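You operate a simulated robot arm through the tools that you are given. There is no shell and no other tool. Be economical: measure what you need, move in short steps, check, and stop when the job is done.

The job below is to be done with a simulated robot arm. You get a single attempt, and the scene is never put back.

TASK
Set the phone cradle at HIGH, lock it and stand the phone in it to charge.
Fine: free the lock lever first; lock the cradle before the phone goes in.

The check looks at the end state, three seconds after you hand in, the way a careful person would. Anything else that was tipped, shoved, dropped, spilled or broken makes it a failure.

THE ROBOT
A 6-joint arm with a two-finger parallel gripper, fixed in place. Base frame: the origin is at the foot of the arm, x ahead of it, y to its left, z up; the work surface is at about z = 784. Units: mm, rad, N and s.
With the tool pointing down near the work surface it reaches from about 200 to 840 mm from the base axis. Its first joint turns from -2.897 to 2.897 rad. Payload 3.91 kg.
Tool frame: the origin (TCP) lies between the finger pads and is the grasp point; the fingertips stand 30 mm ahead of it; z points along the fingers, y is the line along which they close. Largest opening 110 mm; finger width 20, thickness 10; the body of the gripper, 48 by 112 mm, starts 55 mm behind the TCP.
Orientation is told as [roll, pitch, yaw] about the base's x, y, z axes, in that order, counted from this pose: with the fingers straight down and closing along the base's y, the tool's x points along the base's -x, its y along +y and its z along -z.

THE INTERFACE
- The arm moves only by the tool play_rows. Its argument "plan" is a list of rows, each a list of 7 numbers: the turn, a rotation vector about the tool's x, y, z in rad, then the shift along the tool's x, y, z in cm, then the finger opening in cm, from 0 to 11. In form: [[rx, ry, rz, x, y, z, jaw], ...]. A call has 1 to 8 rows; each row is the pose to reach, as a shift and turn from the pose commanded when the call began, along the tool's axes at that moment. Rows are played at 5 a second. More than 50 mm and 0.15 rad between two rows, or a gripper value outside its range, and nothing of the call is played. A pose out of reach is approached as far as the arm can. The call stops where the force on the tool passes 90 N (or 10 N more than at its start, if that is more) or the arm is blocked; 0.2 s more then pass. Each finger travels about 108 mm/s and halts on what it meets, pressing with about 33 N; the grip force reading is that of the motor and also rises with nothing between the fingers. The clock runs only during rows and for 0.2 s after the last one: add rows that repeat a pose to give the fingers time. It gives the time, the measured TCP pose, the force on the tool (base axes), the opening and the grip force at its end, in the units of the frame above (readings bear some noise).
- Cameras (640 x 400 px; columns grow to the right, rows downward): "scene" is fixed at [401, -497, 1596.8]; the picture's right is [0.95, 0.32, 0.00], its down [0.30, -0.88, -0.36] and it looks along [-0.12, 0.34, -0.93] (base axes); focal length 214 px, centre (320, 200). "wrist" rides on the gripper at [77, 7, -114] in the tool frame; the picture's right is [-0.09, 1.00, 0.00], its down [-0.80, -0.07, -0.59] and it looks along [-0.59, -0.05, 0.80] (tool axes); focal length 270 px, centre (320, 200). There is no depth. A picture from a camera that has moved, and an enlarged one, comes with that camera's place and axes in the base frame and with its lens. The place of the scene camera against the robot may be out by one fixed shift of up to 12 mm in any direction.
- get_image(camera): a new picture of that camera. No time passes.
- lift_body(by): slides the trunk up (or, below 0, down) by that many mm; the arm rides with it, the base frame stays. It gives what a move gives, with no picture.
- close_up(camera, box): a new picture of the part [left, top, right, bottom] of that camera's present view, enlarged. No time passes.
- job_done(): hands the job in; it is judged then, once.

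Work in short steps. Places have to be worked out from the pictures, the camera data and where the tool is seen: move nearer, look again, correct. Check each grasp and each placing, and mend what went wrong. You have 120 turns and 84 pictures in all, those below and enlarged ones among them. Open the gripper and draw the arm clear of the work before you hand the job in, unless the task says otherwise; then end with one line.

The tools are called after "Request:" as a command line: name --pt "numbers of a row" for each row, then --argument value for the rest, lists and objects as JSON in quotes. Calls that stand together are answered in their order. play_rows: Moves the arm, as the interface text tells. Its arguments: {"type":"object","properties":{"plan":{"type":"array","items":{"type":"array","items":{"type":"number"}}}},"required":["plan"]} The other tools are called the same way: lift_body (by) slides the trunk up or down; get_image (camera) takes a picture; close_up (camera, box) takes an enlarged picture of a part of a camera's view; job_done () hands the job in.

At the start:

```text
t: 0.0
position: [181.6, -365.9, 1254.0]
tcp_rot: [0.001, -0.002, 0.001]
contact_force: [-0.4, -0.8, 0.1]
width: 109.8
grasp_force: 0.1
trunk travel left (down, up): [-475.0, 65.0]
```

scene: 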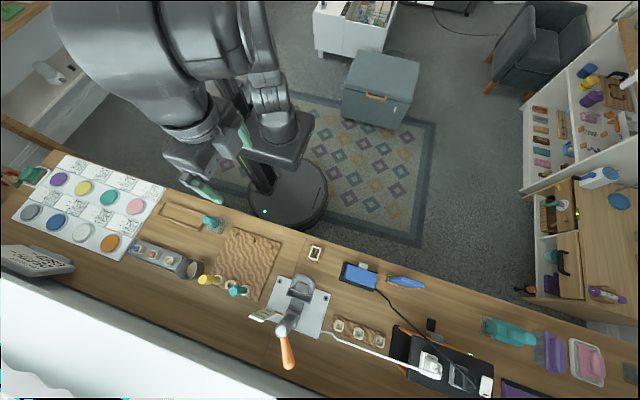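
wrist: 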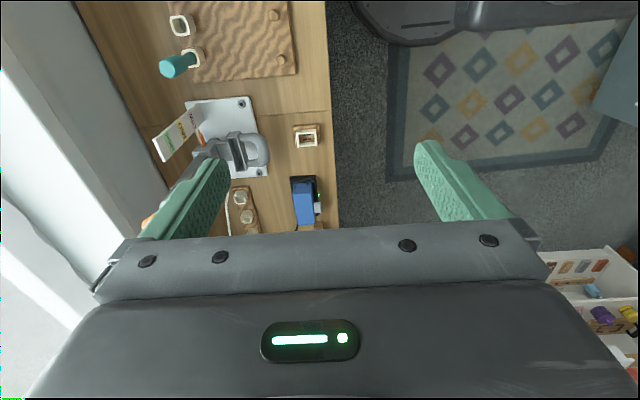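

The bench lies at negative y, with a cradle on a metal plate in the middle. I'll take enlarged pictures of it.

Request:
close_up --camera "scene" --box '[230, 230, 430, 380]'

Request:
close_up --camera "wrist" --box '[130, 70, 350, 240]'

```text
2.67 times, centred on (330, 305) of scene
camera zoom: at [401.0, -497.0, 1596.8], right [0.95, 0.32, 0.0], down [0.3, -0.88, -0.36], along [-0.12, 0.34, -0.93], focal length 572 px, centre (293, -80)
```

zoom: 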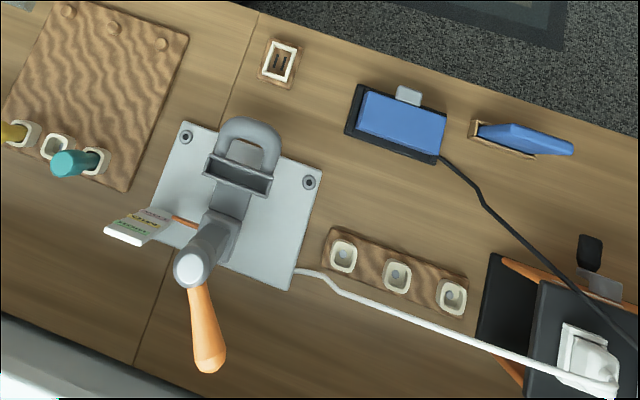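

```text
2.35 times, centred on (240, 155) of wrist
camera zoom: at [106.6, -359.6, 1369.0], right [0.09, 1.0, 0.0], down [0.8, -0.07, 0.59], along [0.59, -0.05, -0.8], focal length 636 px, centre (508, 306)
```

zoom: 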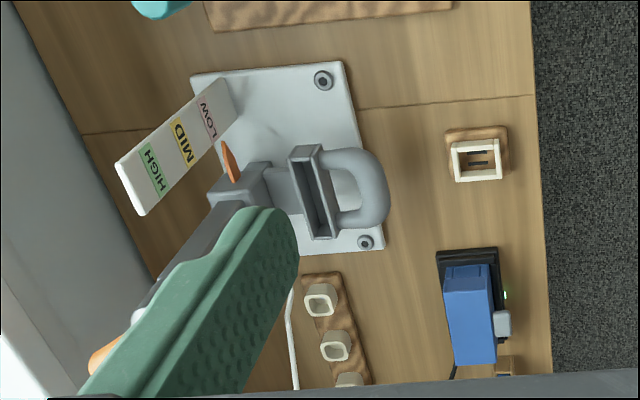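

The cradle has a post, a pocket facing +y, a scale and an orange lever on the far side. I'll yaw the tool so the wrist camera faces it from the front.

Request:
play_rows --pt "0 0 0.14 -2.2 0.5 1 6" --pt "0 0 0.28 -4.4 1 2 4" --pt "0 0 0.42 -6.6 1.5 3 2" --pt "0 0 0.56 -8.8 2 4 1" --pt "0 0 0.7 -11 2.5 5 0" --pt "0 0 0.84 -13.2 3 6 0" --pt "0 0 0.98 -15.4 3.4 7 0" --pt "0 0 1.12 -17.6 3.6 8 0"

Request:
get_image --camera "wrist"

```text
t: 1.8
position: [357.0, -329.7, 1174.0]
tcp_rot: [0.001, 0.002, -1.123]
contact_force: [0.0, 0.2, 0.3]
width: 0.0
grasp_force: 32.6
trunk travel left (down, up): [-475.0, 65.0]
```

```text
79 pictures are left
camera wrist: at [332.9, -257.7, 1288.5], right [0.94, 0.35, 0.0], down [0.28, -0.75, 0.59], along [0.21, -0.56, -0.8], focal length 270 px, centre (320, 200)
```

wrist: 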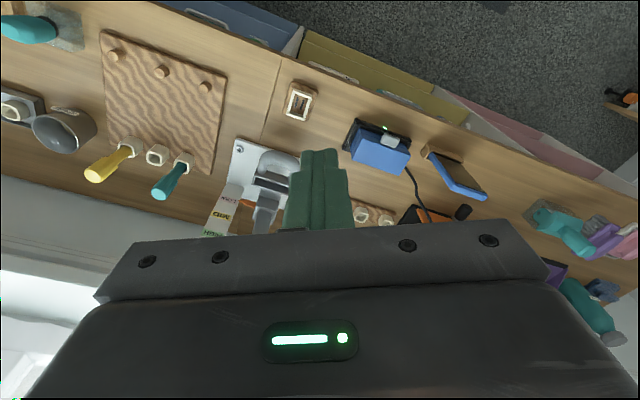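

Enlarging the cradle and the two blue objects.

Request:
close_up --camera "wrist" --box '[330, 90, 510, 220]'

Request:
close_up --camera "wrist" --box '[190, 110, 330, 240]'

```text
3.08 times, centred on (420, 155) of wrist
camera zoom: at [332.9, -257.7, 1288.5], right [0.94, 0.35, 0.0], down [0.28, -0.75, 0.59], along [0.21, -0.56, -0.8], focal length 832 px, centre (12, 338)
```

zoom: 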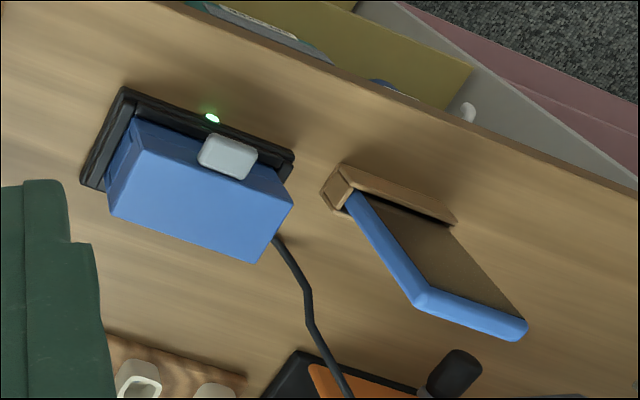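

```text
3.08 times, centred on (260, 175) of wrist
camera zoom: at [332.9, -257.7, 1288.5], right [0.94, 0.35, 0.0], down [0.28, -0.75, 0.59], along [0.21, -0.56, -0.8], focal length 832 px, centre (505, 277)
```

zoom: 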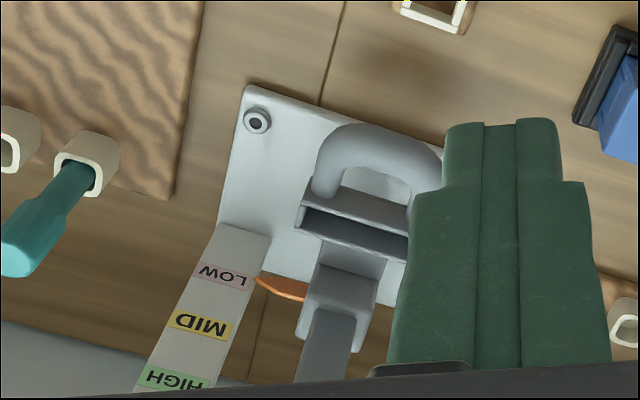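

Blue slab with a dark face in the wooden slot (about x 684, y -399) is the phone; the other is a device on a charger. I'll tilt the tool for a flatter look at the cradle.

Request:
play_rows --pt "0 -0.14 0 1.9 -1.9 0 5" --pt "0 -0.28 0 3.8 -3.8 0 8" --pt "0 -0.42 0 5.6 -5.6 0.5 11" --pt "0 -0.56 0 7.5 -7.5 1 11" --pt "0 -0.6 0 7.5 -7.5 1 11"

Request:
get_image --camera "wrist"

```text
t: 3.0
position: [259.1, -292.8, 1166.0]
tcp_rot: [-0.001, -0.6, -1.12]
contact_force: [-0.7, 0.9, -0.6]
width: 110.1
grasp_force: 0.0
trunk travel left (down, up): [-475.0, 65.0]
```

```text
76 pictures are left
camera wrist: at [210.6, -176.3, 1216.2], right [0.93, 0.37, 0.05], down [0.08, -0.32, 0.94], along [0.36, -0.87, -0.33], focal length 270 px, centre (320, 200)
```

wrist: 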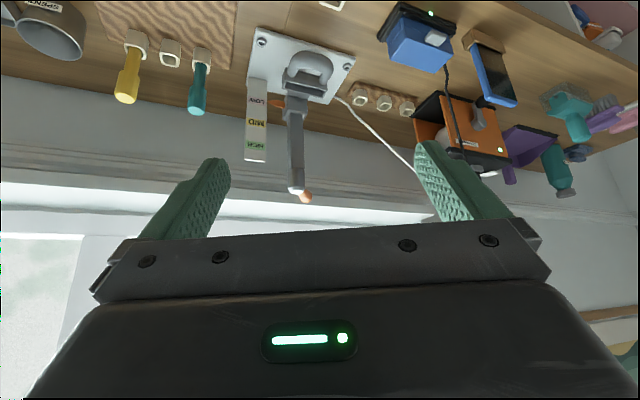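

Request:
close_up --camera "wrist" --box '[220, 20, 380, 215]'

Request:
close_up --camera "wrist" --box '[370, 0, 560, 130]'

```text
2.05 times, centred on (300, 118) of wrist
camera zoom: at [210.6, -176.3, 1216.2], right [0.93, 0.37, 0.05], down [0.08, -0.32, 0.94], along [0.36, -0.87, -0.33], focal length 554 px, centre (361, 369)
```

zoom: 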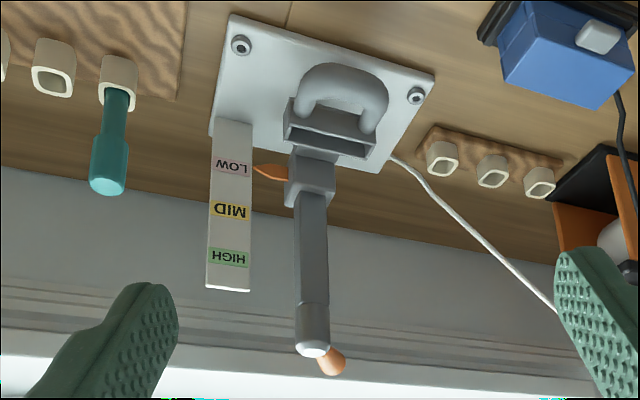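

```text
3.08 times, centred on (465, 65) of wrist
camera zoom: at [210.6, -176.3, 1216.2], right [0.93, 0.37, 0.05], down [0.08, -0.32, 0.94], along [0.36, -0.87, -0.33], focal length 832 px, centre (-126, 615)
```

zoom: 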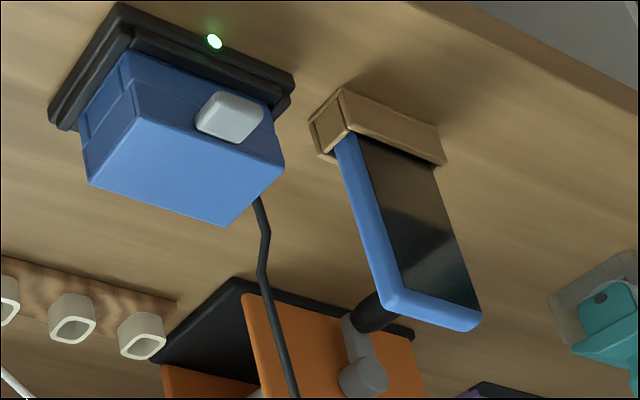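

Triangulation: LOW z≈850, MID≈900, HIGH≈950; the post is at about (348,-621), top z≈1033, and the lever end about (386,-679,1024). I'll go above to view the lever.

Request:
play_rows --pt "0 0.08 0 -3.3 -0.6 2.2 11" --pt "0 0.16 0 -6.5 -1.2 4.5 11" --pt "0 0.24 0 -9.8 -1.8 6.7 11" --pt "0 0.32 0 -13 -2.4 9 11" --pt "0 0.4 0 -16.3 -3 11.2 11" --pt "0 0.48 0 -19.6 -3.6 13.4 11" --pt "0 0.56 0 -22.8 -4.2 15.6 11" --pt "0 0.6 0 -26.1 -4.8 17.9 11"

Request:
get_image --camera "wrist"

Request:
get_image --camera "scene"

```text
t: 4.8
position: [355.2, -603.0, 1164.1]
tcp_rot: [0.0, 0.002, -1.121]
contact_force: [-0.3, -0.3, 0.8]
width: 110.4
grasp_force: 0.0
trunk travel left (down, up): [-475.0, 65.0]
```

```text
73 pictures are left
camera wrist: at [328.5, -531.2, 1278.7], right [0.94, 0.35, 0.0], down [0.29, -0.75, 0.59], along [0.21, -0.55, -0.81], focal length 270 px, centre (320, 200)
```

wrist: 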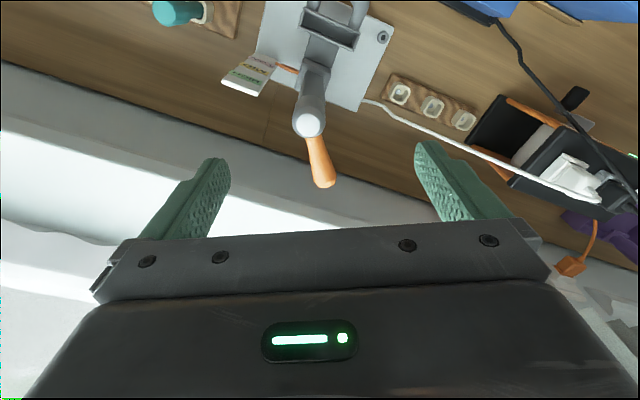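

```text
72 pictures are left
```

scene: 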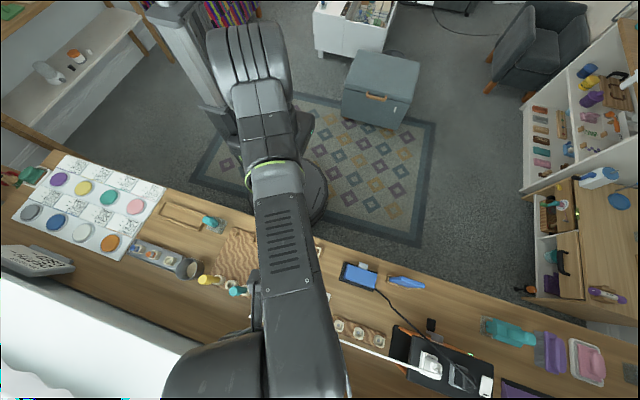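

Request:
close_up --camera "wrist" --box '[210, 0, 410, 200]'

```text
2.00 times, centred on (310, 100) of wrist
camera zoom: at [328.5, -531.2, 1278.7], right [0.94, 0.35, 0.0], down [0.29, -0.75, 0.59], along [0.21, -0.55, -0.81], focal length 541 px, centre (340, 400)
```

zoom: 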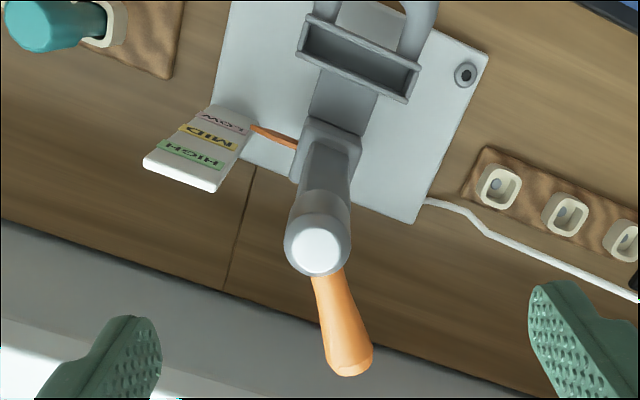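

The lever is a horizontal handle from the hub at the post's top, (349,-621)→(388,-679), z≈1027, apparently swinging about the post. I'll lower the open fingers around its outer half.

Request:
play_rows --pt "0 0 -0.06 -3.4 -0.3 0 9" --pt "0 0 -0.12 -6.8 -0.6 0 7" --pt "0 0 -0.12 -6.8 -0.6 3 7" --pt "0 0 -0.12 -6.8 -0.6 6 7" --pt "0 0 -0.12 -6.8 -0.6 8 7"

Request:
get_image --camera "wrist"

```text
t: 6.0
position: [376.7, -663.3, 1084.3]
tcp_rot: [-0.001, 0.002, -0.999]
contact_force: [-0.2, -0.2, -1.0]
width: 69.8
grasp_force: 0.1
out of reach, approached as far as the arm can: row 2
trunk travel left (down, up): [-475.0, 65.0]
```

```text
70 pictures are left
camera wrist: at [343.0, -595.9, 1198.4], right [0.89, 0.46, 0.0], down [0.37, -0.71, 0.59], along [0.28, -0.53, -0.8], focal length 270 px, centre (320, 200)
```

wrist: 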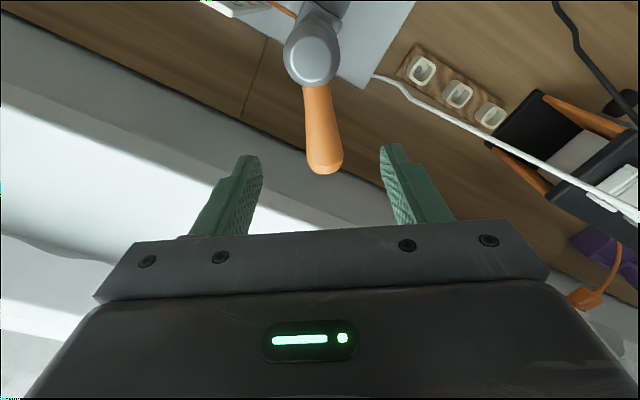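

Lever sits between the fingers. Descend further to straddle it and close gently to 3.4 cm.

Request:
play_rows --pt "0 0 0 0 0 2 7" --pt "0 0 0 0 0 4 7" --pt "0 0 0 0 0 5.4 6" --pt "0 0 0 0 0 5.4 4" --pt "0 0 0 0 0 5.4 3.6" --pt "0 0 0 0 0 5.4 3.6"

Request:
get_image --camera "wrist"

```text
t: 7.4
position: [378.1, -664.5, 1029.8]
tcp_rot: [0.0, -0.001, -1.0]
contact_force: [-0.2, 0.5, 0.2]
width: 36.2
grasp_force: 0.3
trunk travel left (down, up): [-475.0, 65.0]
```

```text
69 pictures are left
camera wrist: at [343.0, -596.9, 1144.1], right [0.89, 0.46, 0.0], down [0.37, -0.71, 0.59], along [0.28, -0.53, -0.8], focal length 270 px, centre (320, 200)
```

wrist: 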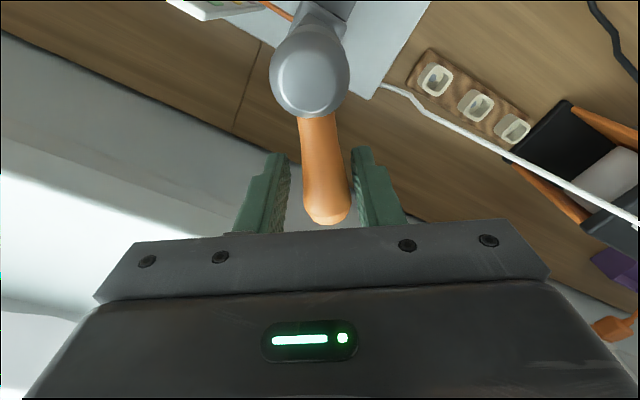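

Test the swing: nudge gently toward tool +y in small steps and read the force.

Request:
play_rows --pt "0 0 0 0 0.5 0 3.6" --pt "0 0 0 0 1.0 0 3.6" --pt "0 0 0 0 1.3 0 3.6" --pt "0 0 0 0 1.6 0 3.6"

Request:
get_image --camera "wrist"

```text
t: 8.4
position: [391.6, -656.5, 1030.2]
tcp_rot: [0.0, -0.002, -1.0]
contact_force: [-1.2, -0.4, 0.3]
width: 36.3
grasp_force: 0.8
trunk travel left (down, up): [-475.0, 65.0]
```

```text
68 pictures are left
camera wrist: at [356.3, -588.5, 1144.6], right [0.89, 0.46, 0.0], down [0.37, -0.71, 0.59], along [0.28, -0.53, -0.8], focal length 270 px, centre (320, 200)
```

wrist: 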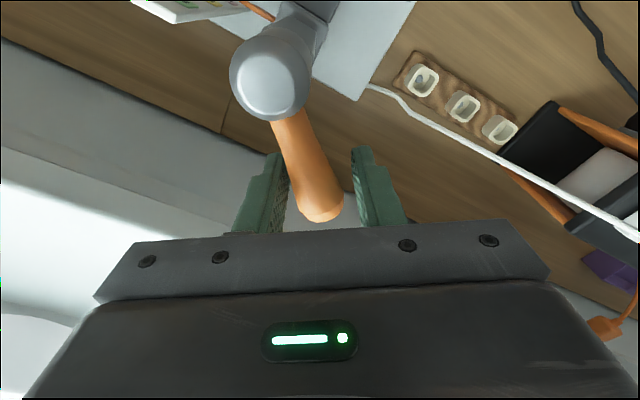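

The lever turned freely (about 1 N) that way. Continue the arc around the post.

Request:
play_rows --pt "0 0 -0.14 0.3 0.73 0 3.6" --pt "0 0 -0.28 0.7 1.39 0 3.6" --pt "0 0 -0.42 1.2 2.0 0 3.6"

Request:
get_image --camera "wrist"

```text
t: 9.2
position: [401.3, -635.1, 1029.7]
tcp_rot: [0.001, 0.0, -0.579]
contact_force: [0.8, -0.9, -0.5]
width: 36.0
grasp_force: 0.1
trunk travel left (down, up): [-475.0, 65.0]
```

```text
67 pictures are left
camera wrist: at [341.6, -588.4, 1144.4], right [0.62, 0.79, 0.0], down [0.63, -0.5, 0.59], along [0.47, -0.37, -0.8], focal length 270 px, centre (320, 200)
```

wrist: 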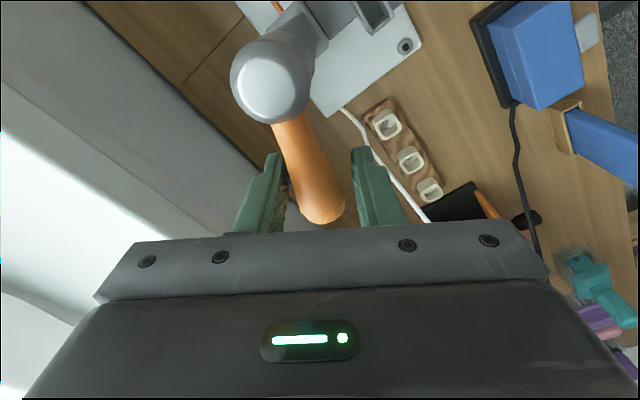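

Request:
play_rows --pt "0 0 -0.14 0.29 0.69 0 3.6" --pt "0 0 -0.28 0.69 1.35 0 3.6" --pt "0 0 -0.42 1.16 1.95 0 3.6" --pt "0 0 -0.56 1.7 2.47 0 3.6"

Request:
get_image --camera "wrist"

```text
t: 10.2
position: [400.3, -603.3, 1031.3]
tcp_rot: [-0.001, 0.0, -0.018]
contact_force: [-0.1, -0.3, 0.2]
width: 36.0
grasp_force: 0.2
trunk travel left (down, up): [-475.0, 65.0]
```

```text
66 pictures are left
camera wrist: at [324.8, -596.9, 1145.4], right [0.11, 0.99, 0.0], down [0.8, -0.08, 0.59], along [0.59, -0.06, -0.8], focal length 270 px, centre (320, 200)
```

wrist: 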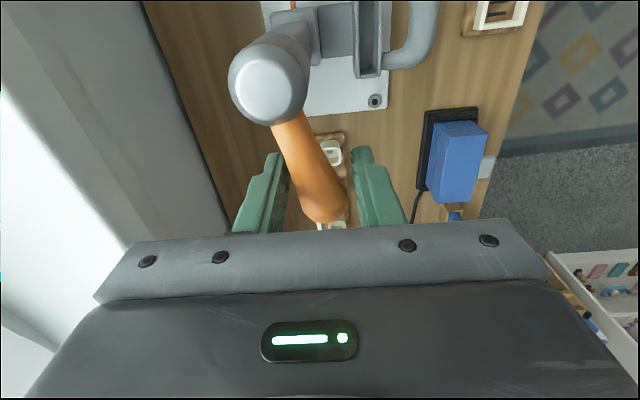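

Request:
play_rows --pt "0 0 -0.14 0.32 0.73 0 3.6" --pt "0 0 -0.28 0.74 1.39 0 3.6" --pt "0 0 -0.42 1.23 1.97 0 3.6"

Request:
get_image --camera "wrist"

```text
t: 11.0
position: [390.1, -592.3, 1029.1]
tcp_rot: [-0.007, 0.001, 0.399]
contact_force: [6.7, -49.1, 8.1]
width: 59.9
grasp_force: 24.2
trunk travel left (down, up): [-475.0, 65.0]
```

```text
65 pictures are left
camera wrist: at [316.1, -616.6, 1144.2], right [-0.31, 0.95, -0.01], down [0.76, 0.25, 0.6], along [0.57, 0.18, -0.8], focal length 270 px, centre (320, 200)
```

wrist: 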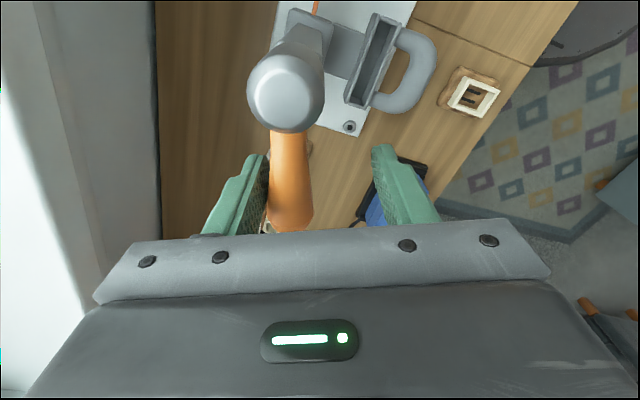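

Force rose to ~49 N: that's the end stop, so the lever has been swung about 75° off its locked position. Open, then raise clear.

Request:
play_rows --pt "0 0 0 0 -0.8 0 6" --pt "0 0 0 0 -1.0 0 7" --pt "0 0 0 0 -1.0 -3 7" --pt "0 0 0 0 -1.0 -7 7" --pt "0 0 0 0 -1.0 -11 7"

Request:
get_image --camera "wrist"

```text
t: 12.2
position: [392.9, -593.6, 1138.7]
tcp_rot: [-0.001, 0.001, 0.399]
contact_force: [0.1, 0.5, -0.5]
width: 69.8
grasp_force: 0.2
trunk travel left (down, up): [-475.0, 65.0]
```

```text
64 pictures are left
camera wrist: at [319.8, -618.2, 1253.8], right [-0.31, 0.95, 0.0], down [0.77, 0.25, 0.59], along [0.57, 0.18, -0.8], focal length 270 px, centre (320, 200)
```

wrist: 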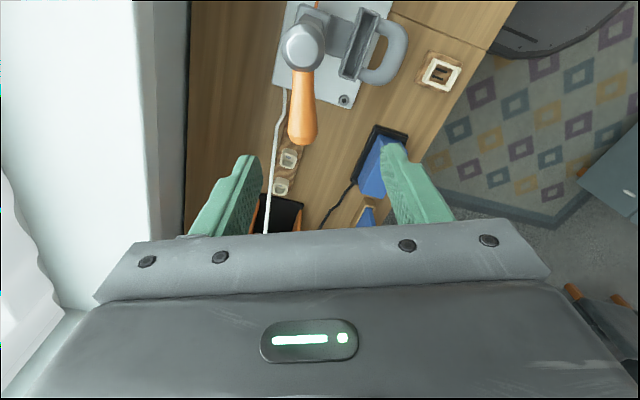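

Lever now points along about +12° (free end). Move over the loop handle with yaw 0, and look.

Request:
play_rows --pt "0 0 0.13 0.1 3.5 0 7" --pt "0 0 0.26 0.2 7 0 7" --pt "0 0 0.4 0.2 10.5 2 7" --pt "0 0 0.4 0.2 10.5 6 7" --pt "0 0 0.4 0.2 10.5 10 7"

Request:
get_image --camera "wrist"

```text
t: 13.4
position: [347.3, -496.7, 1041.3]
tcp_rot: [0.001, -0.001, 0.001]
contact_force: [0.4, 0.5, 0.2]
width: 70.2
grasp_force: 0.0
trunk travel left (down, up): [-475.0, 65.0]
```

```text
63 pictures are left
camera wrist: at [272.0, -489.6, 1155.6], right [0.09, 1.0, 0.0], down [0.8, -0.07, 0.59], along [0.59, -0.05, -0.8], focal length 270 px, centre (320, 200)
```

wrist: 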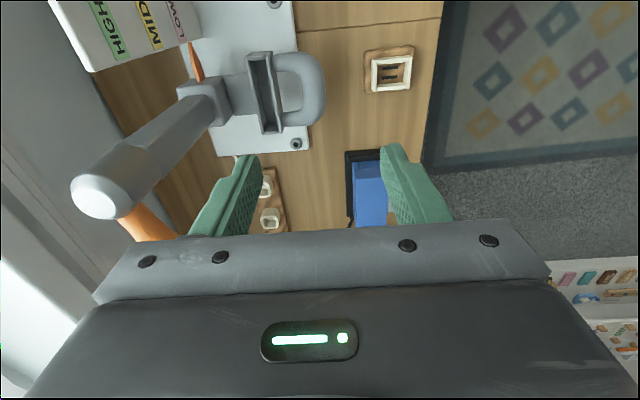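

Request:
close_up --camera "wrist" --box '[170, 20, 350, 150]'

```text
3.08 times, centred on (260, 85) of wrist
camera zoom: at [272.0, -489.6, 1155.6], right [0.09, 1.0, 0.0], down [0.8, -0.07, 0.59], along [0.59, -0.05, -0.8], focal length 832 px, centre (505, 554)
```

zoom: 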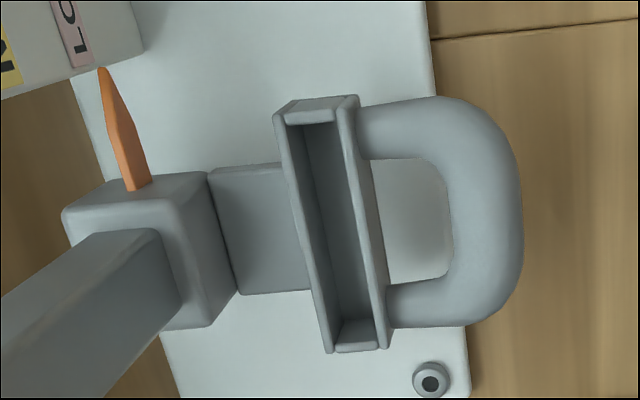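

Handle bar is ~26 mm thick at y≈-503, hole y -538…-516. Set the opening to 4.2 cm, centre on the bar and descend.

Request:
play_rows --pt "0 0 0 -0.4 -0.5 0 5" --pt "0 0 0 -0.4 -0.5 4 4.2" --pt "0 0 0 -0.4 -0.5 8 4.2" --pt "0 0 0 -0.4 -0.5 11 4.2" --pt "0 0 0 -0.4 -0.5 13.5 4.2"

Request:
get_image --camera "wrist"

```text
t: 14.6
position: [353.5, -500.9, 905.8]
tcp_rot: [-0.001, 0.001, 0.001]
contact_force: [-1.8, -0.8, -0.4]
width: 42.1
grasp_force: 0.1
trunk travel left (down, up): [-475.0, 65.0]
```

```text
61 pictures are left
camera wrist: at [277.4, -494.6, 1020.5], right [0.09, 1.0, 0.0], down [0.8, -0.07, 0.59], along [0.59, -0.05, -0.8], focal length 270 px, centre (320, 200)
```

wrist: 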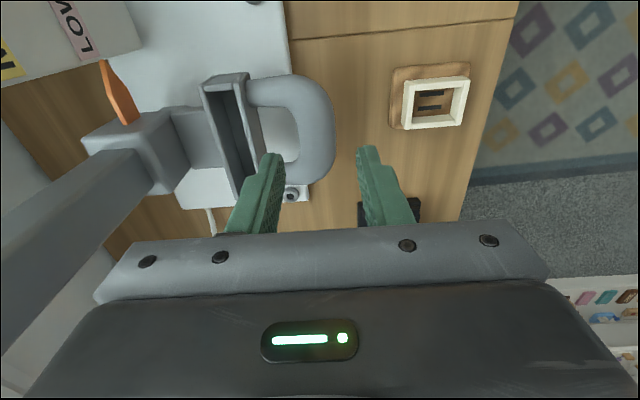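

Left fingertip projects into the middle of the hole. Descend 6 cm more and close.

Request:
play_rows --pt "0 0 0 0 0 2 4.2" --pt "0 0 0 0 0 4 4.2" --pt "0 0 0 0 0 6 4.2" --pt "0 0 0 0 0 6 3.5" --pt "0 0 0 0 0 6 2.5" --pt "0 0 0 0 0 6 2" --pt "0 0 0 0 0 6 2"

Request:
get_image --camera "wrist"

```text
t: 16.2
position: [353.7, -502.8, 846.8]
tcp_rot: [0.0, 0.0, 0.001]
contact_force: [0.4, 5.6, 0.7]
width: 25.6
grasp_force: 45.1
trunk travel left (down, up): [-475.0, 65.0]
```

```text
60 pictures are left
camera wrist: at [277.8, -496.5, 961.6], right [0.09, 1.0, 0.0], down [0.8, -0.07, 0.59], along [0.59, -0.05, -0.8], focal length 270 px, centre (320, 200)
```

wrist: 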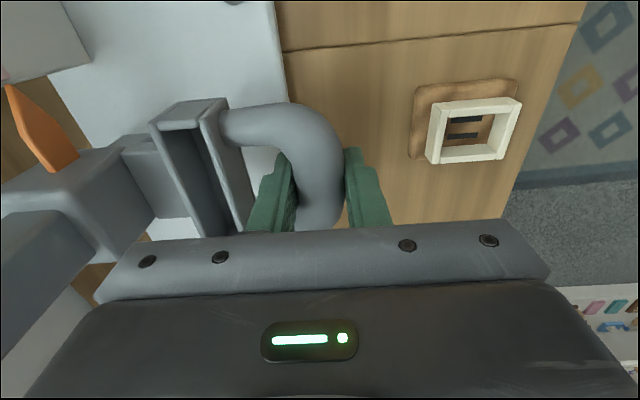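

Gripped the bar (25.6 mm). Lift 3 cm slowly to see whether the carriage moves freely.

Request:
play_rows --pt "0 0 0 0 0 -0.7 2" --pt "0 0 0 0 0 -1.4 2" --pt "0 0 0 0 0 -2.2 2" --pt "0 0 0 0 0 -3 2"

Request:
get_image --camera "wrist"

```text
t: 17.2
position: [352.1, -501.9, 874.6]
tcp_rot: [0.0, 0.0, 0.0]
contact_force: [-4.1, 3.1, -1.1]
width: 25.4
grasp_force: 44.6
trunk travel left (down, up): [-475.0, 65.0]
```

```text
59 pictures are left
camera wrist: at [277.8, -496.3, 989.5], right [0.09, 1.0, 0.0], down [0.8, -0.07, 0.59], along [0.59, -0.05, -0.8], focal length 270 px, centre (320, 200)
```

wrist: 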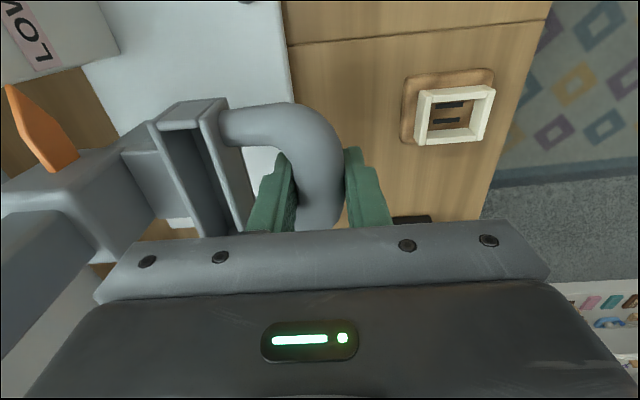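

The carriage rises with the hand. Lift the remaining 7 cm.

Request:
play_rows --pt "0 0 0 0 0 -1.2 2" --pt "0 0 0 0 0 -2.4 2" --pt "0 0 0 0 0 -3.6 2" --pt "0 0 0 0 0 -4.8 2" --pt "0 0 0 0 0 -6 2" --pt "0 0 0 0 0 -7 2" --pt "0 0 0 0 0 -7 2"

Request:
get_image --camera "wrist"

Request:
close_up --camera "scene" --box '[220, 220, 380, 360]'

```text
t: 18.8
position: [353.1, -502.9, 946.6]
tcp_rot: [-0.002, -0.002, 0.001]
contact_force: [-4.7, 1.8, -0.9]
width: 25.4
grasp_force: 44.9
trunk travel left (down, up): [-475.0, 65.0]
```

```text
58 pictures are left
camera wrist: at [277.6, -496.3, 1060.8], right [0.09, 1.0, 0.0], down [0.8, -0.07, 0.6], along [0.59, -0.05, -0.8], focal length 270 px, centre (320, 200)
```

wrist: 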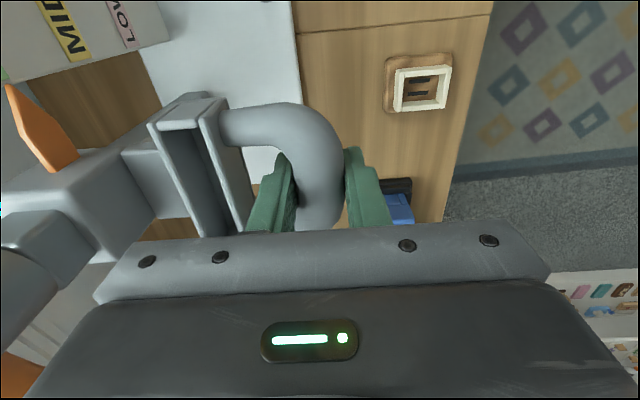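

```text
2.86 times, centred on (300, 290) of scene
camera zoom: at [401.0, -497.0, 1596.8], right [0.95, 0.32, 0.0], down [0.3, -0.88, -0.36], along [-0.12, 0.34, -0.93], focal length 613 px, centre (377, -57)
```

zoom: 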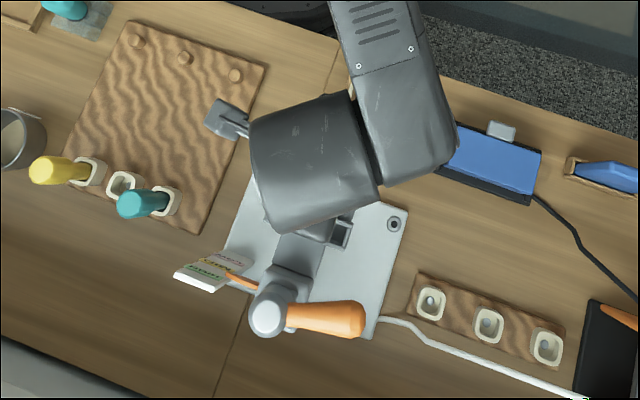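

Raised 100 mm; pointer looks level with HIGH. Open slightly, keeping fingers around the bar, to see whether it stays by itself.

Request:
play_rows --pt "0 0 0 0 0 0 2.9" --pt "0 0 0 0 0 0 2.9" --pt "0 0 0 0 0 0 3.2" --pt "0 0 0 0 0 0 3.6" --pt "0 0 0 0 0 0 4.0"

Request:
get_image --camera "wrist"

```text
t: 20.0
position: [354.9, -502.8, 946.0]
tcp_rot: [0.0, 0.0, 0.0]
contact_force: [0.1, -0.9, 0.1]
width: 40.1
grasp_force: 0.0
trunk travel left (down, up): [-475.0, 65.0]
```

```text
56 pictures are left
camera wrist: at [277.8, -496.4, 1060.0], right [0.09, 1.0, 0.0], down [0.8, -0.07, 0.59], along [0.59, -0.05, -0.8], focal length 270 px, centre (320, 200)
```

wrist: 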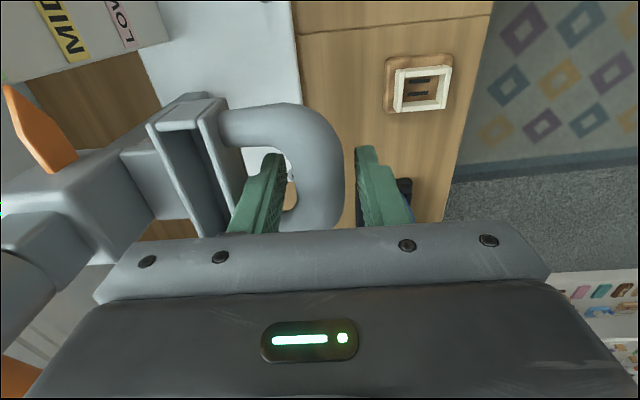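

It stays put by friction. Withdraw upward and go back to the front for checking the pointer against the scale.

Request:
play_rows --pt "0 0 0 0 0 -4.5 4.0" --pt "0 0 0 0 0 -9 4.0" --pt "0 0 0.14 0 3 -12 4" --pt "0 0 0.28 2 7 -13 4" --pt "0 0 0.42 4 11 -14 5" --pt "0 0 0.56 6 15 -15 6" --pt "0 0 0.7 8 18 -15 8" --pt "0 0 0.84 9.6 21 -15 11"

Request:
play_rows --pt "0 -0.14 0 0 0 0 11" --pt "0 -0.28 0 0 0 0 11" --pt "0 -0.42 0 0 0 0 11" --pt "0 -0.56 0 0 0 0 11" --pt "0 -0.7 0 0 0 0 11"

Request:
get_image --camera "wrist"

```text
t: 21.8
position: [255.5, -293.6, 1096.7]
tcp_rot: [0.0, -0.003, -0.843]
contact_force: [-0.5, -0.2, 0.3]
width: 110.0
grasp_force: 0.0
trunk travel left (down, up): [-475.0, 65.0]
```

```text
t: 23.0
position: [256.6, -294.0, 1095.8]
tcp_rot: [-0.002, -0.703, -0.84]
contact_force: [1.4, 0.1, 0.3]
width: 109.9
grasp_force: 0.0
trunk travel left (down, up): [-475.0, 65.0]
```

```text
55 pictures are left
camera wrist: at [174.4, -191.0, 1133.9], right [0.79, 0.62, 0.06], down [0.1, -0.22, 0.97], along [0.61, -0.76, -0.23], focal length 270 px, centre (320, 200)
```

wrist: 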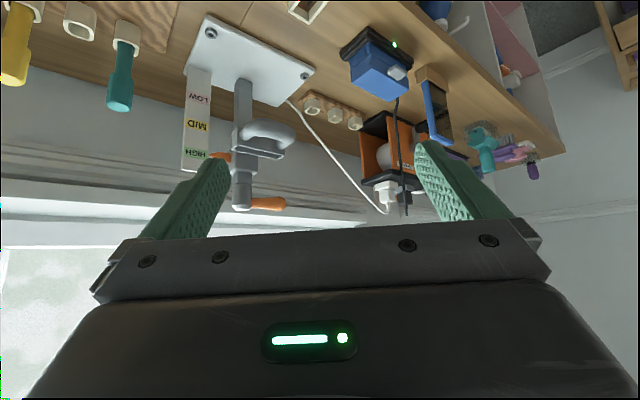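

Request:
close_up --camera "wrist" --box '[165, 60, 305, 220]'

Request:
close_up --camera "wrist" --box '[330, 20, 520, 180]'

```text
2.50 times, centred on (235, 140) of wrist
camera zoom: at [174.4, -191.0, 1133.9], right [0.79, 0.62, 0.06], down [0.1, -0.22, 0.97], along [0.61, -0.76, -0.23], focal length 676 px, centre (532, 350)
```

zoom: 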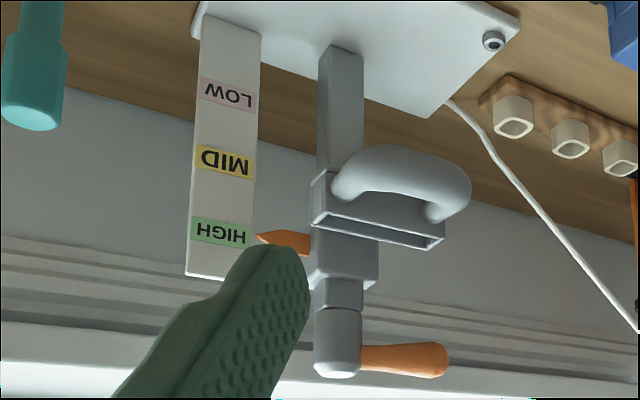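

```text
2.50 times, centred on (425, 100) of wrist
camera zoom: at [174.4, -191.0, 1133.9], right [0.79, 0.62, 0.06], down [0.1, -0.22, 0.97], along [0.61, -0.76, -0.23], focal length 676 px, centre (58, 450)
```

zoom: 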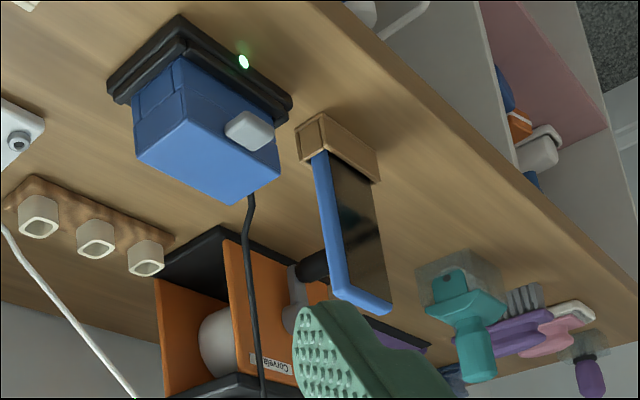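

Pointer is aligned with HIGH. Now go back to the lever to swing it back to locked: untilt first, then move above it with yaw 0.2.

Request:
play_rows --pt "0 0.14 0 -0.6 0 -0.8 10" --pt "0 0.28 0 -1.3 0 -1.6 8" --pt "0 0.42 0 -2 0 -2.4 7" --pt "0 0.56 0 -2.6 0 -3.1 7" --pt "0 0.7 0 -3.2 0 -3.8 7"

Request:
play_rows --pt "0 0 -0.13 -4.16 -1.28 0 7" --pt "0 0 -0.26 -8.3 -2.55 0 7" --pt "0 0 -0.39 -12.5 -3.8 0 7" --pt "0 0 -0.52 -16.6 -5.1 0 7" --pt "0 0 -0.65 -20.8 -6.4 0 7" --pt "0 0 -0.78 -25 -7.6 0 7" --pt "0 0 -0.91 -29.1 -8.9 0 7" --pt "0 0 -1.04 -33.3 -10.2 0 7"

Request:
get_image --camera "wrist"

```text
t: 24.2
position: [258.2, -293.0, 1145.6]
tcp_rot: [0.001, 0.002, -0.839]
contact_force: [0.5, 0.0, 0.6]
width: 70.1
grasp_force: 0.0
trunk travel left (down, up): [-475.0, 65.0]
```

```text
t: 26.0
position: [405.3, -610.6, 1141.0]
tcp_rot: [0.003, 0.001, 0.203]
contact_force: [0.8, 0.2, -0.1]
width: 69.8
grasp_force: 0.1
trunk travel left (down, up): [-475.0, 65.0]
```

```text
52 pictures are left
camera wrist: at [330.2, -620.3, 1255.3], right [-0.11, 0.99, 0.0], down [0.8, 0.09, 0.59], along [0.59, 0.07, -0.8], focal length 270 px, centre (320, 200)
```

wrist: 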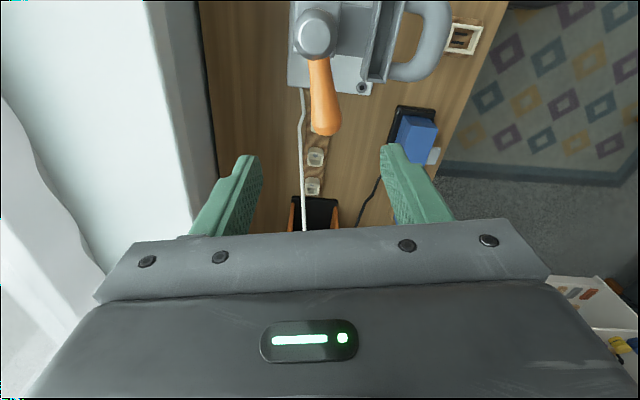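

Lever centred between the fingers; descend to z≈1031 and narrow to 4 cm.

Request:
play_rows --pt "0 0 0 0.2 0 4 7" --pt "0 0 0 0.2 0 8 7" --pt "0 0 0 0.2 0 11.2 6" --pt "0 0 0 0.2 0 11.2 4" --pt "0 0 0 0.2 0 11.2 3.6"

Request:
get_image --camera "wrist"

```text
t: 27.2
position: [402.2, -610.5, 1031.9]
tcp_rot: [-0.001, 0.0, 0.202]
contact_force: [0.1, 0.4, -0.1]
width: 35.9
grasp_force: 0.1
trunk travel left (down, up): [-475.0, 65.0]
```

```text
51 pictures are left
camera wrist: at [327.3, -620.3, 1145.8], right [-0.11, 0.99, 0.0], down [0.8, 0.09, 0.59], along [0.59, 0.07, -0.8], focal length 270 px, centre (320, 200)
```

wrist: 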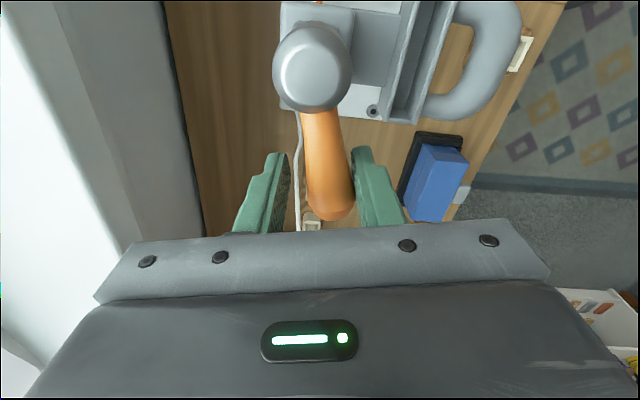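

Swing the lever back clockwise along the arc.

Request:
play_rows --pt "0 0 0.14 0.08 -0.76 0 3.6" --pt "0 0 0.28 0.25 -1.51 0 3.6" --pt "0 0 0.42 0.52 -2.23 0 3.6" --pt "0 0 0.56 0.89 -2.9 0 3.6" --pt "0 0 0.7 1.34 -3.52 0 3.6" --pt "0 0 0.84 1.88 -4.07 0 3.6"

Request:
get_image --camera "wrist"

```text
t: 28.6
position: [391.7, -651.5, 1032.6]
tcp_rot: [-0.002, -0.001, -0.641]
contact_force: [0.3, 0.6, 0.3]
width: 35.9
grasp_force: 0.1
trunk travel left (down, up): [-475.0, 65.0]
```

```text
50 pictures are left
camera wrist: at [335.9, -601.8, 1146.5], right [0.67, 0.74, 0.0], down [0.6, -0.54, 0.59], along [0.44, -0.4, -0.8], focal length 270 px, centre (320, 200)
```

wrist: 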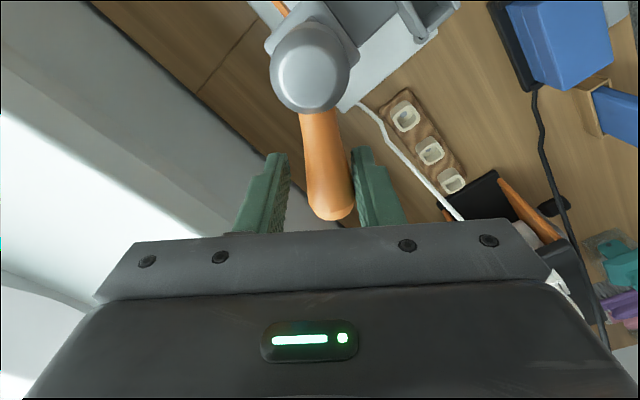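

Request:
play_rows --pt "0 0 0.14 0.06 -0.76 0 3.6" --pt "0 0 0.28 0.22 -1.51 0 3.6" --pt "0 0 0.35 0.35 -1.87 0 3.6" --pt "0 0 0.42 0.49 -2.23 0 3.6"

Request:
get_image --camera "wrist"

```text
t: 29.6
position: [376.3, -666.2, 1032.1]
tcp_rot: [-0.001, 0.0, -1.059]
contact_force: [2.9, 3.9, -0.9]
width: 38.3
grasp_force: 2.1
trunk travel left (down, up): [-475.0, 65.0]
```

```text
49 pictures are left
camera wrist: at [345.2, -597.1, 1147.2], right [0.91, 0.41, 0.0], down [0.33, -0.73, 0.59], along [0.24, -0.54, -0.8], focal length 270 px, centre (320, 200)
```

wrist: 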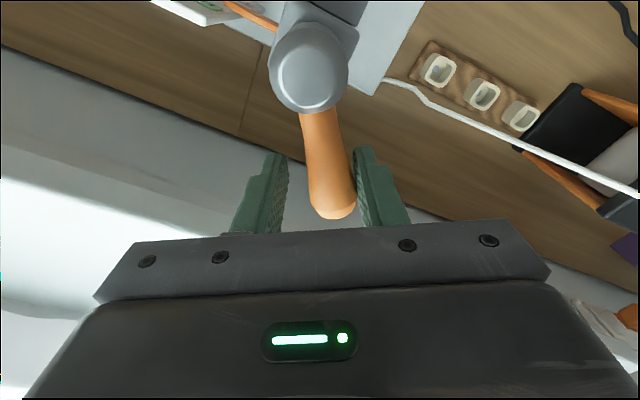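

Contact is beginning to resist near the original angle; push a little further to seat it at its stop.

Request:
play_rows --pt "0 0 0.05 0 -0.4 0 3.6" --pt "0 0 0.1 0.1 -0.8 0 3.6" --pt "0 0 0.1 0.1 -0.8 0 3.6"

Request:
get_image --camera "wrist"

```text
t: 30.4
position: [370.2, -668.3, 1033.5]
tcp_rot: [-0.002, 0.002, -1.159]
contact_force: [21.0, 27.1, -3.4]
width: 50.8
grasp_force: 14.6
trunk travel left (down, up): [-475.0, 65.0]
```

```text
48 pictures are left
camera wrist: at [347.2, -595.9, 1147.5], right [0.95, 0.32, 0.0], down [0.26, -0.76, 0.59], along [0.19, -0.56, -0.8], focal length 270 px, centre (320, 200)
```

wrist: 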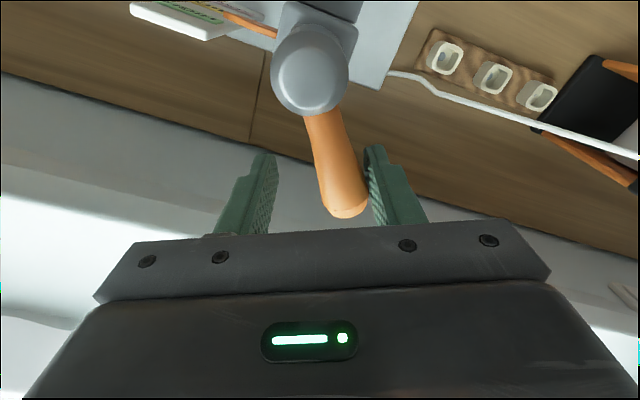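

The stop holds at ~34 N: lever is back and locked. Open, rise clear and check from the scene camera.

Request:
play_rows --pt "0 0 0 0 0.8 0 6" --pt "0 0 0 0 0.8 0 7" --pt "0 0 0 0 0.8 -4 7" --pt "0 0 0 0 0.8 -8 7" --pt "0 0 0 0 0.8 -12 7"

Request:
get_image --camera "wrist"

```text
t: 31.6
position: [375.6, -666.0, 1140.7]
tcp_rot: [0.0, -0.001, -1.16]
contact_force: [-1.1, -0.1, 0.3]
width: 69.8
grasp_force: 0.0
out of reach, approached as far as the arm can: row 5
trunk travel left (down, up): [-475.0, 65.0]
```

```text
47 pictures are left
camera wrist: at [351.5, -593.6, 1255.4], right [0.95, 0.32, 0.0], down [0.25, -0.76, 0.6], along [0.19, -0.57, -0.8], focal length 270 px, centre (320, 200)
```

wrist: 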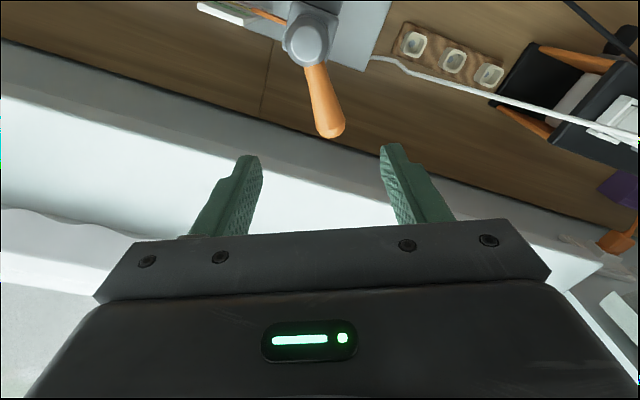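

Now move over in front of the pocket, yaw 0, for a measured top view of the slot.

Request:
play_rows --pt "0 0 -0.145 2.26 0.64 0 7" --pt "0 0 -0.29 4.5 1.3 0 7" --pt "0 0 -0.435 6.8 1.9 0 7" --pt "0 0 -0.58 9 2.6 0 7" --pt "0 0 -0.725 11.3 3.2 0 7" --pt "0 0 -0.87 13.5 3.8 0 7" --pt "0 0 -1.015 15.8 4.5 0 7" --pt "0 0 -1.16 18 5.1 0 7"

Request:
get_image --camera "wrist"

Request:
close_up --camera "wrist" --box '[170, 30, 330, 130]'

```text
t: 33.4
position: [349.0, -477.0, 1142.9]
tcp_rot: [-0.001, 0.0, 0.003]
contact_force: [0.2, 0.2, 0.0]
width: 70.0
grasp_force: 0.2
trunk travel left (down, up): [-475.0, 65.0]
```

```text
46 pictures are left
camera wrist: at [272.0, -470.9, 1256.6], right [0.09, 1.0, 0.0], down [0.8, -0.07, 0.59], along [0.59, -0.05, -0.8], focal length 270 px, centre (320, 200)
```

wrist: 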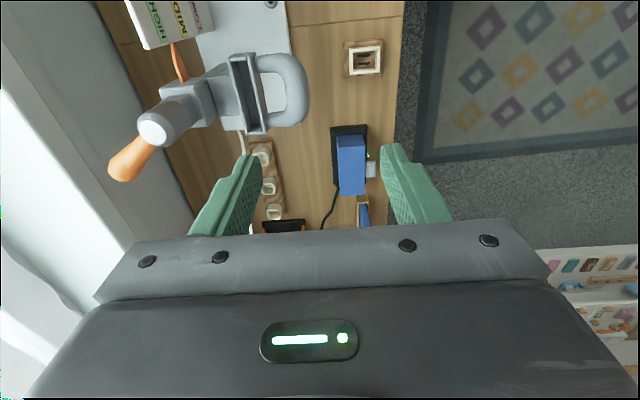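

```text
4.00 times, centred on (250, 80) of wrist
camera zoom: at [272.0, -470.9, 1256.6], right [0.09, 1.0, 0.0], down [0.8, -0.07, 0.59], along [0.59, -0.05, -0.8], focal length 1081 px, centre (600, 680)
```

zoom: 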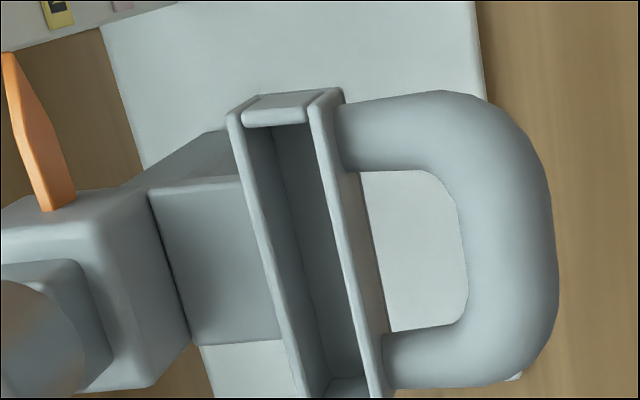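

Request:
close_up --camera "wrist" --box '[210, 40, 290, 150]'

Request:
close_up --camera "scene" --box '[360, 250, 450, 310]'

```text
3.64 times, centred on (250, 95) of wrist
camera zoom: at [272.0, -470.9, 1256.6], right [0.09, 1.0, 0.0], down [0.8, -0.07, 0.59], along [0.59, -0.05, -0.8], focal length 983 px, centre (574, 582)
```

zoom: 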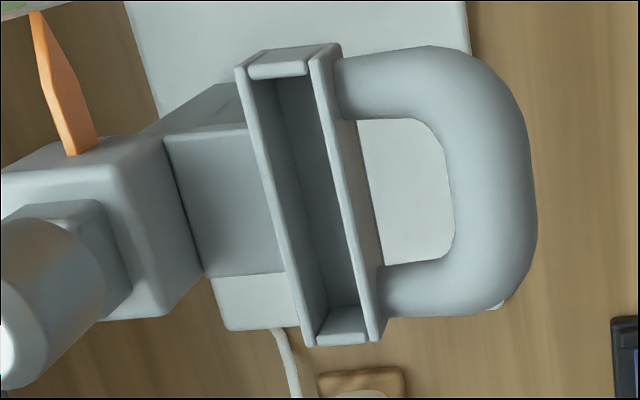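

```text
6.67 times, centred on (405, 280) of scene
camera zoom: at [401.0, -497.0, 1596.8], right [0.95, 0.32, 0.0], down [0.3, -0.88, -0.36], along [-0.12, 0.34, -0.93], focal length 1430 px, centre (-247, -333)
```

zoom: 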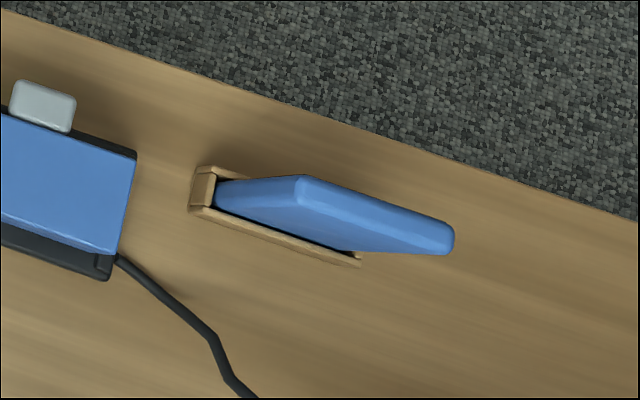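

Slot: x 312–386, y ≈ -562…-545 (centre (349.5,-553.5)), rim z≈965, floor ≈937. Move toward the phone for a close look from above.

Request:
play_rows --pt "0 0 0 -4.5 1.1 0 8" --pt "0 0 0 -9 2.2 0 10" --pt "0 0 0 -13.5 3.4 0 11" --pt "0 0 0 -18 4.5 0 11" --pt "0 0 0 -22.6 5.6 0 11" --pt "0 0 0 -25.5 6.5 3.5 11" --pt "0 0 0 -25.5 6.5 8 11"

Request:
get_image --camera "wrist"

```text
t: 35.0
position: [603.4, -415.3, 1060.2]
tcp_rot: [-0.002, 0.002, -0.002]
contact_force: [0.0, 0.2, -0.6]
width: 109.9
grasp_force: 0.0
trunk travel left (down, up): [-475.0, 65.0]
```

```text
42 pictures are left
camera wrist: at [527.0, -408.9, 1173.6], right [0.09, 1.0, 0.0], down [0.8, -0.07, 0.59], along [0.59, -0.05, -0.8], focal length 270 px, centre (320, 200)
```

wrist: 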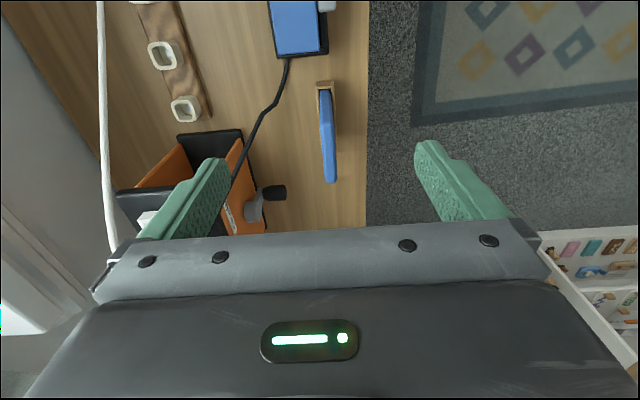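

Request:
close_up --camera "wrist" --box '[260, 70, 390, 195]'

```text
3.20 times, centred on (325, 132) of wrist
camera zoom: at [527.0, -408.9, 1173.6], right [0.09, 1.0, 0.0], down [0.8, -0.07, 0.59], along [0.59, -0.05, -0.8], focal length 865 px, centre (304, 416)
```

zoom: 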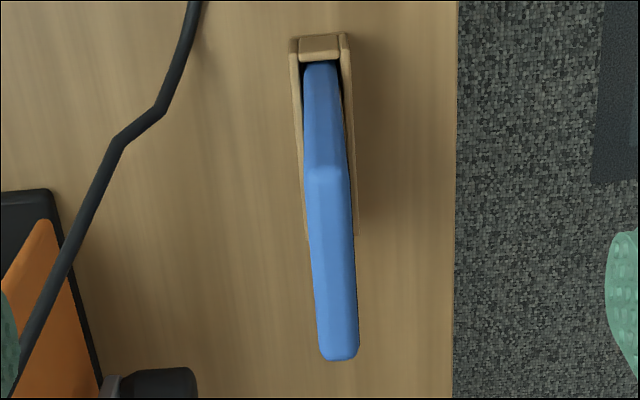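

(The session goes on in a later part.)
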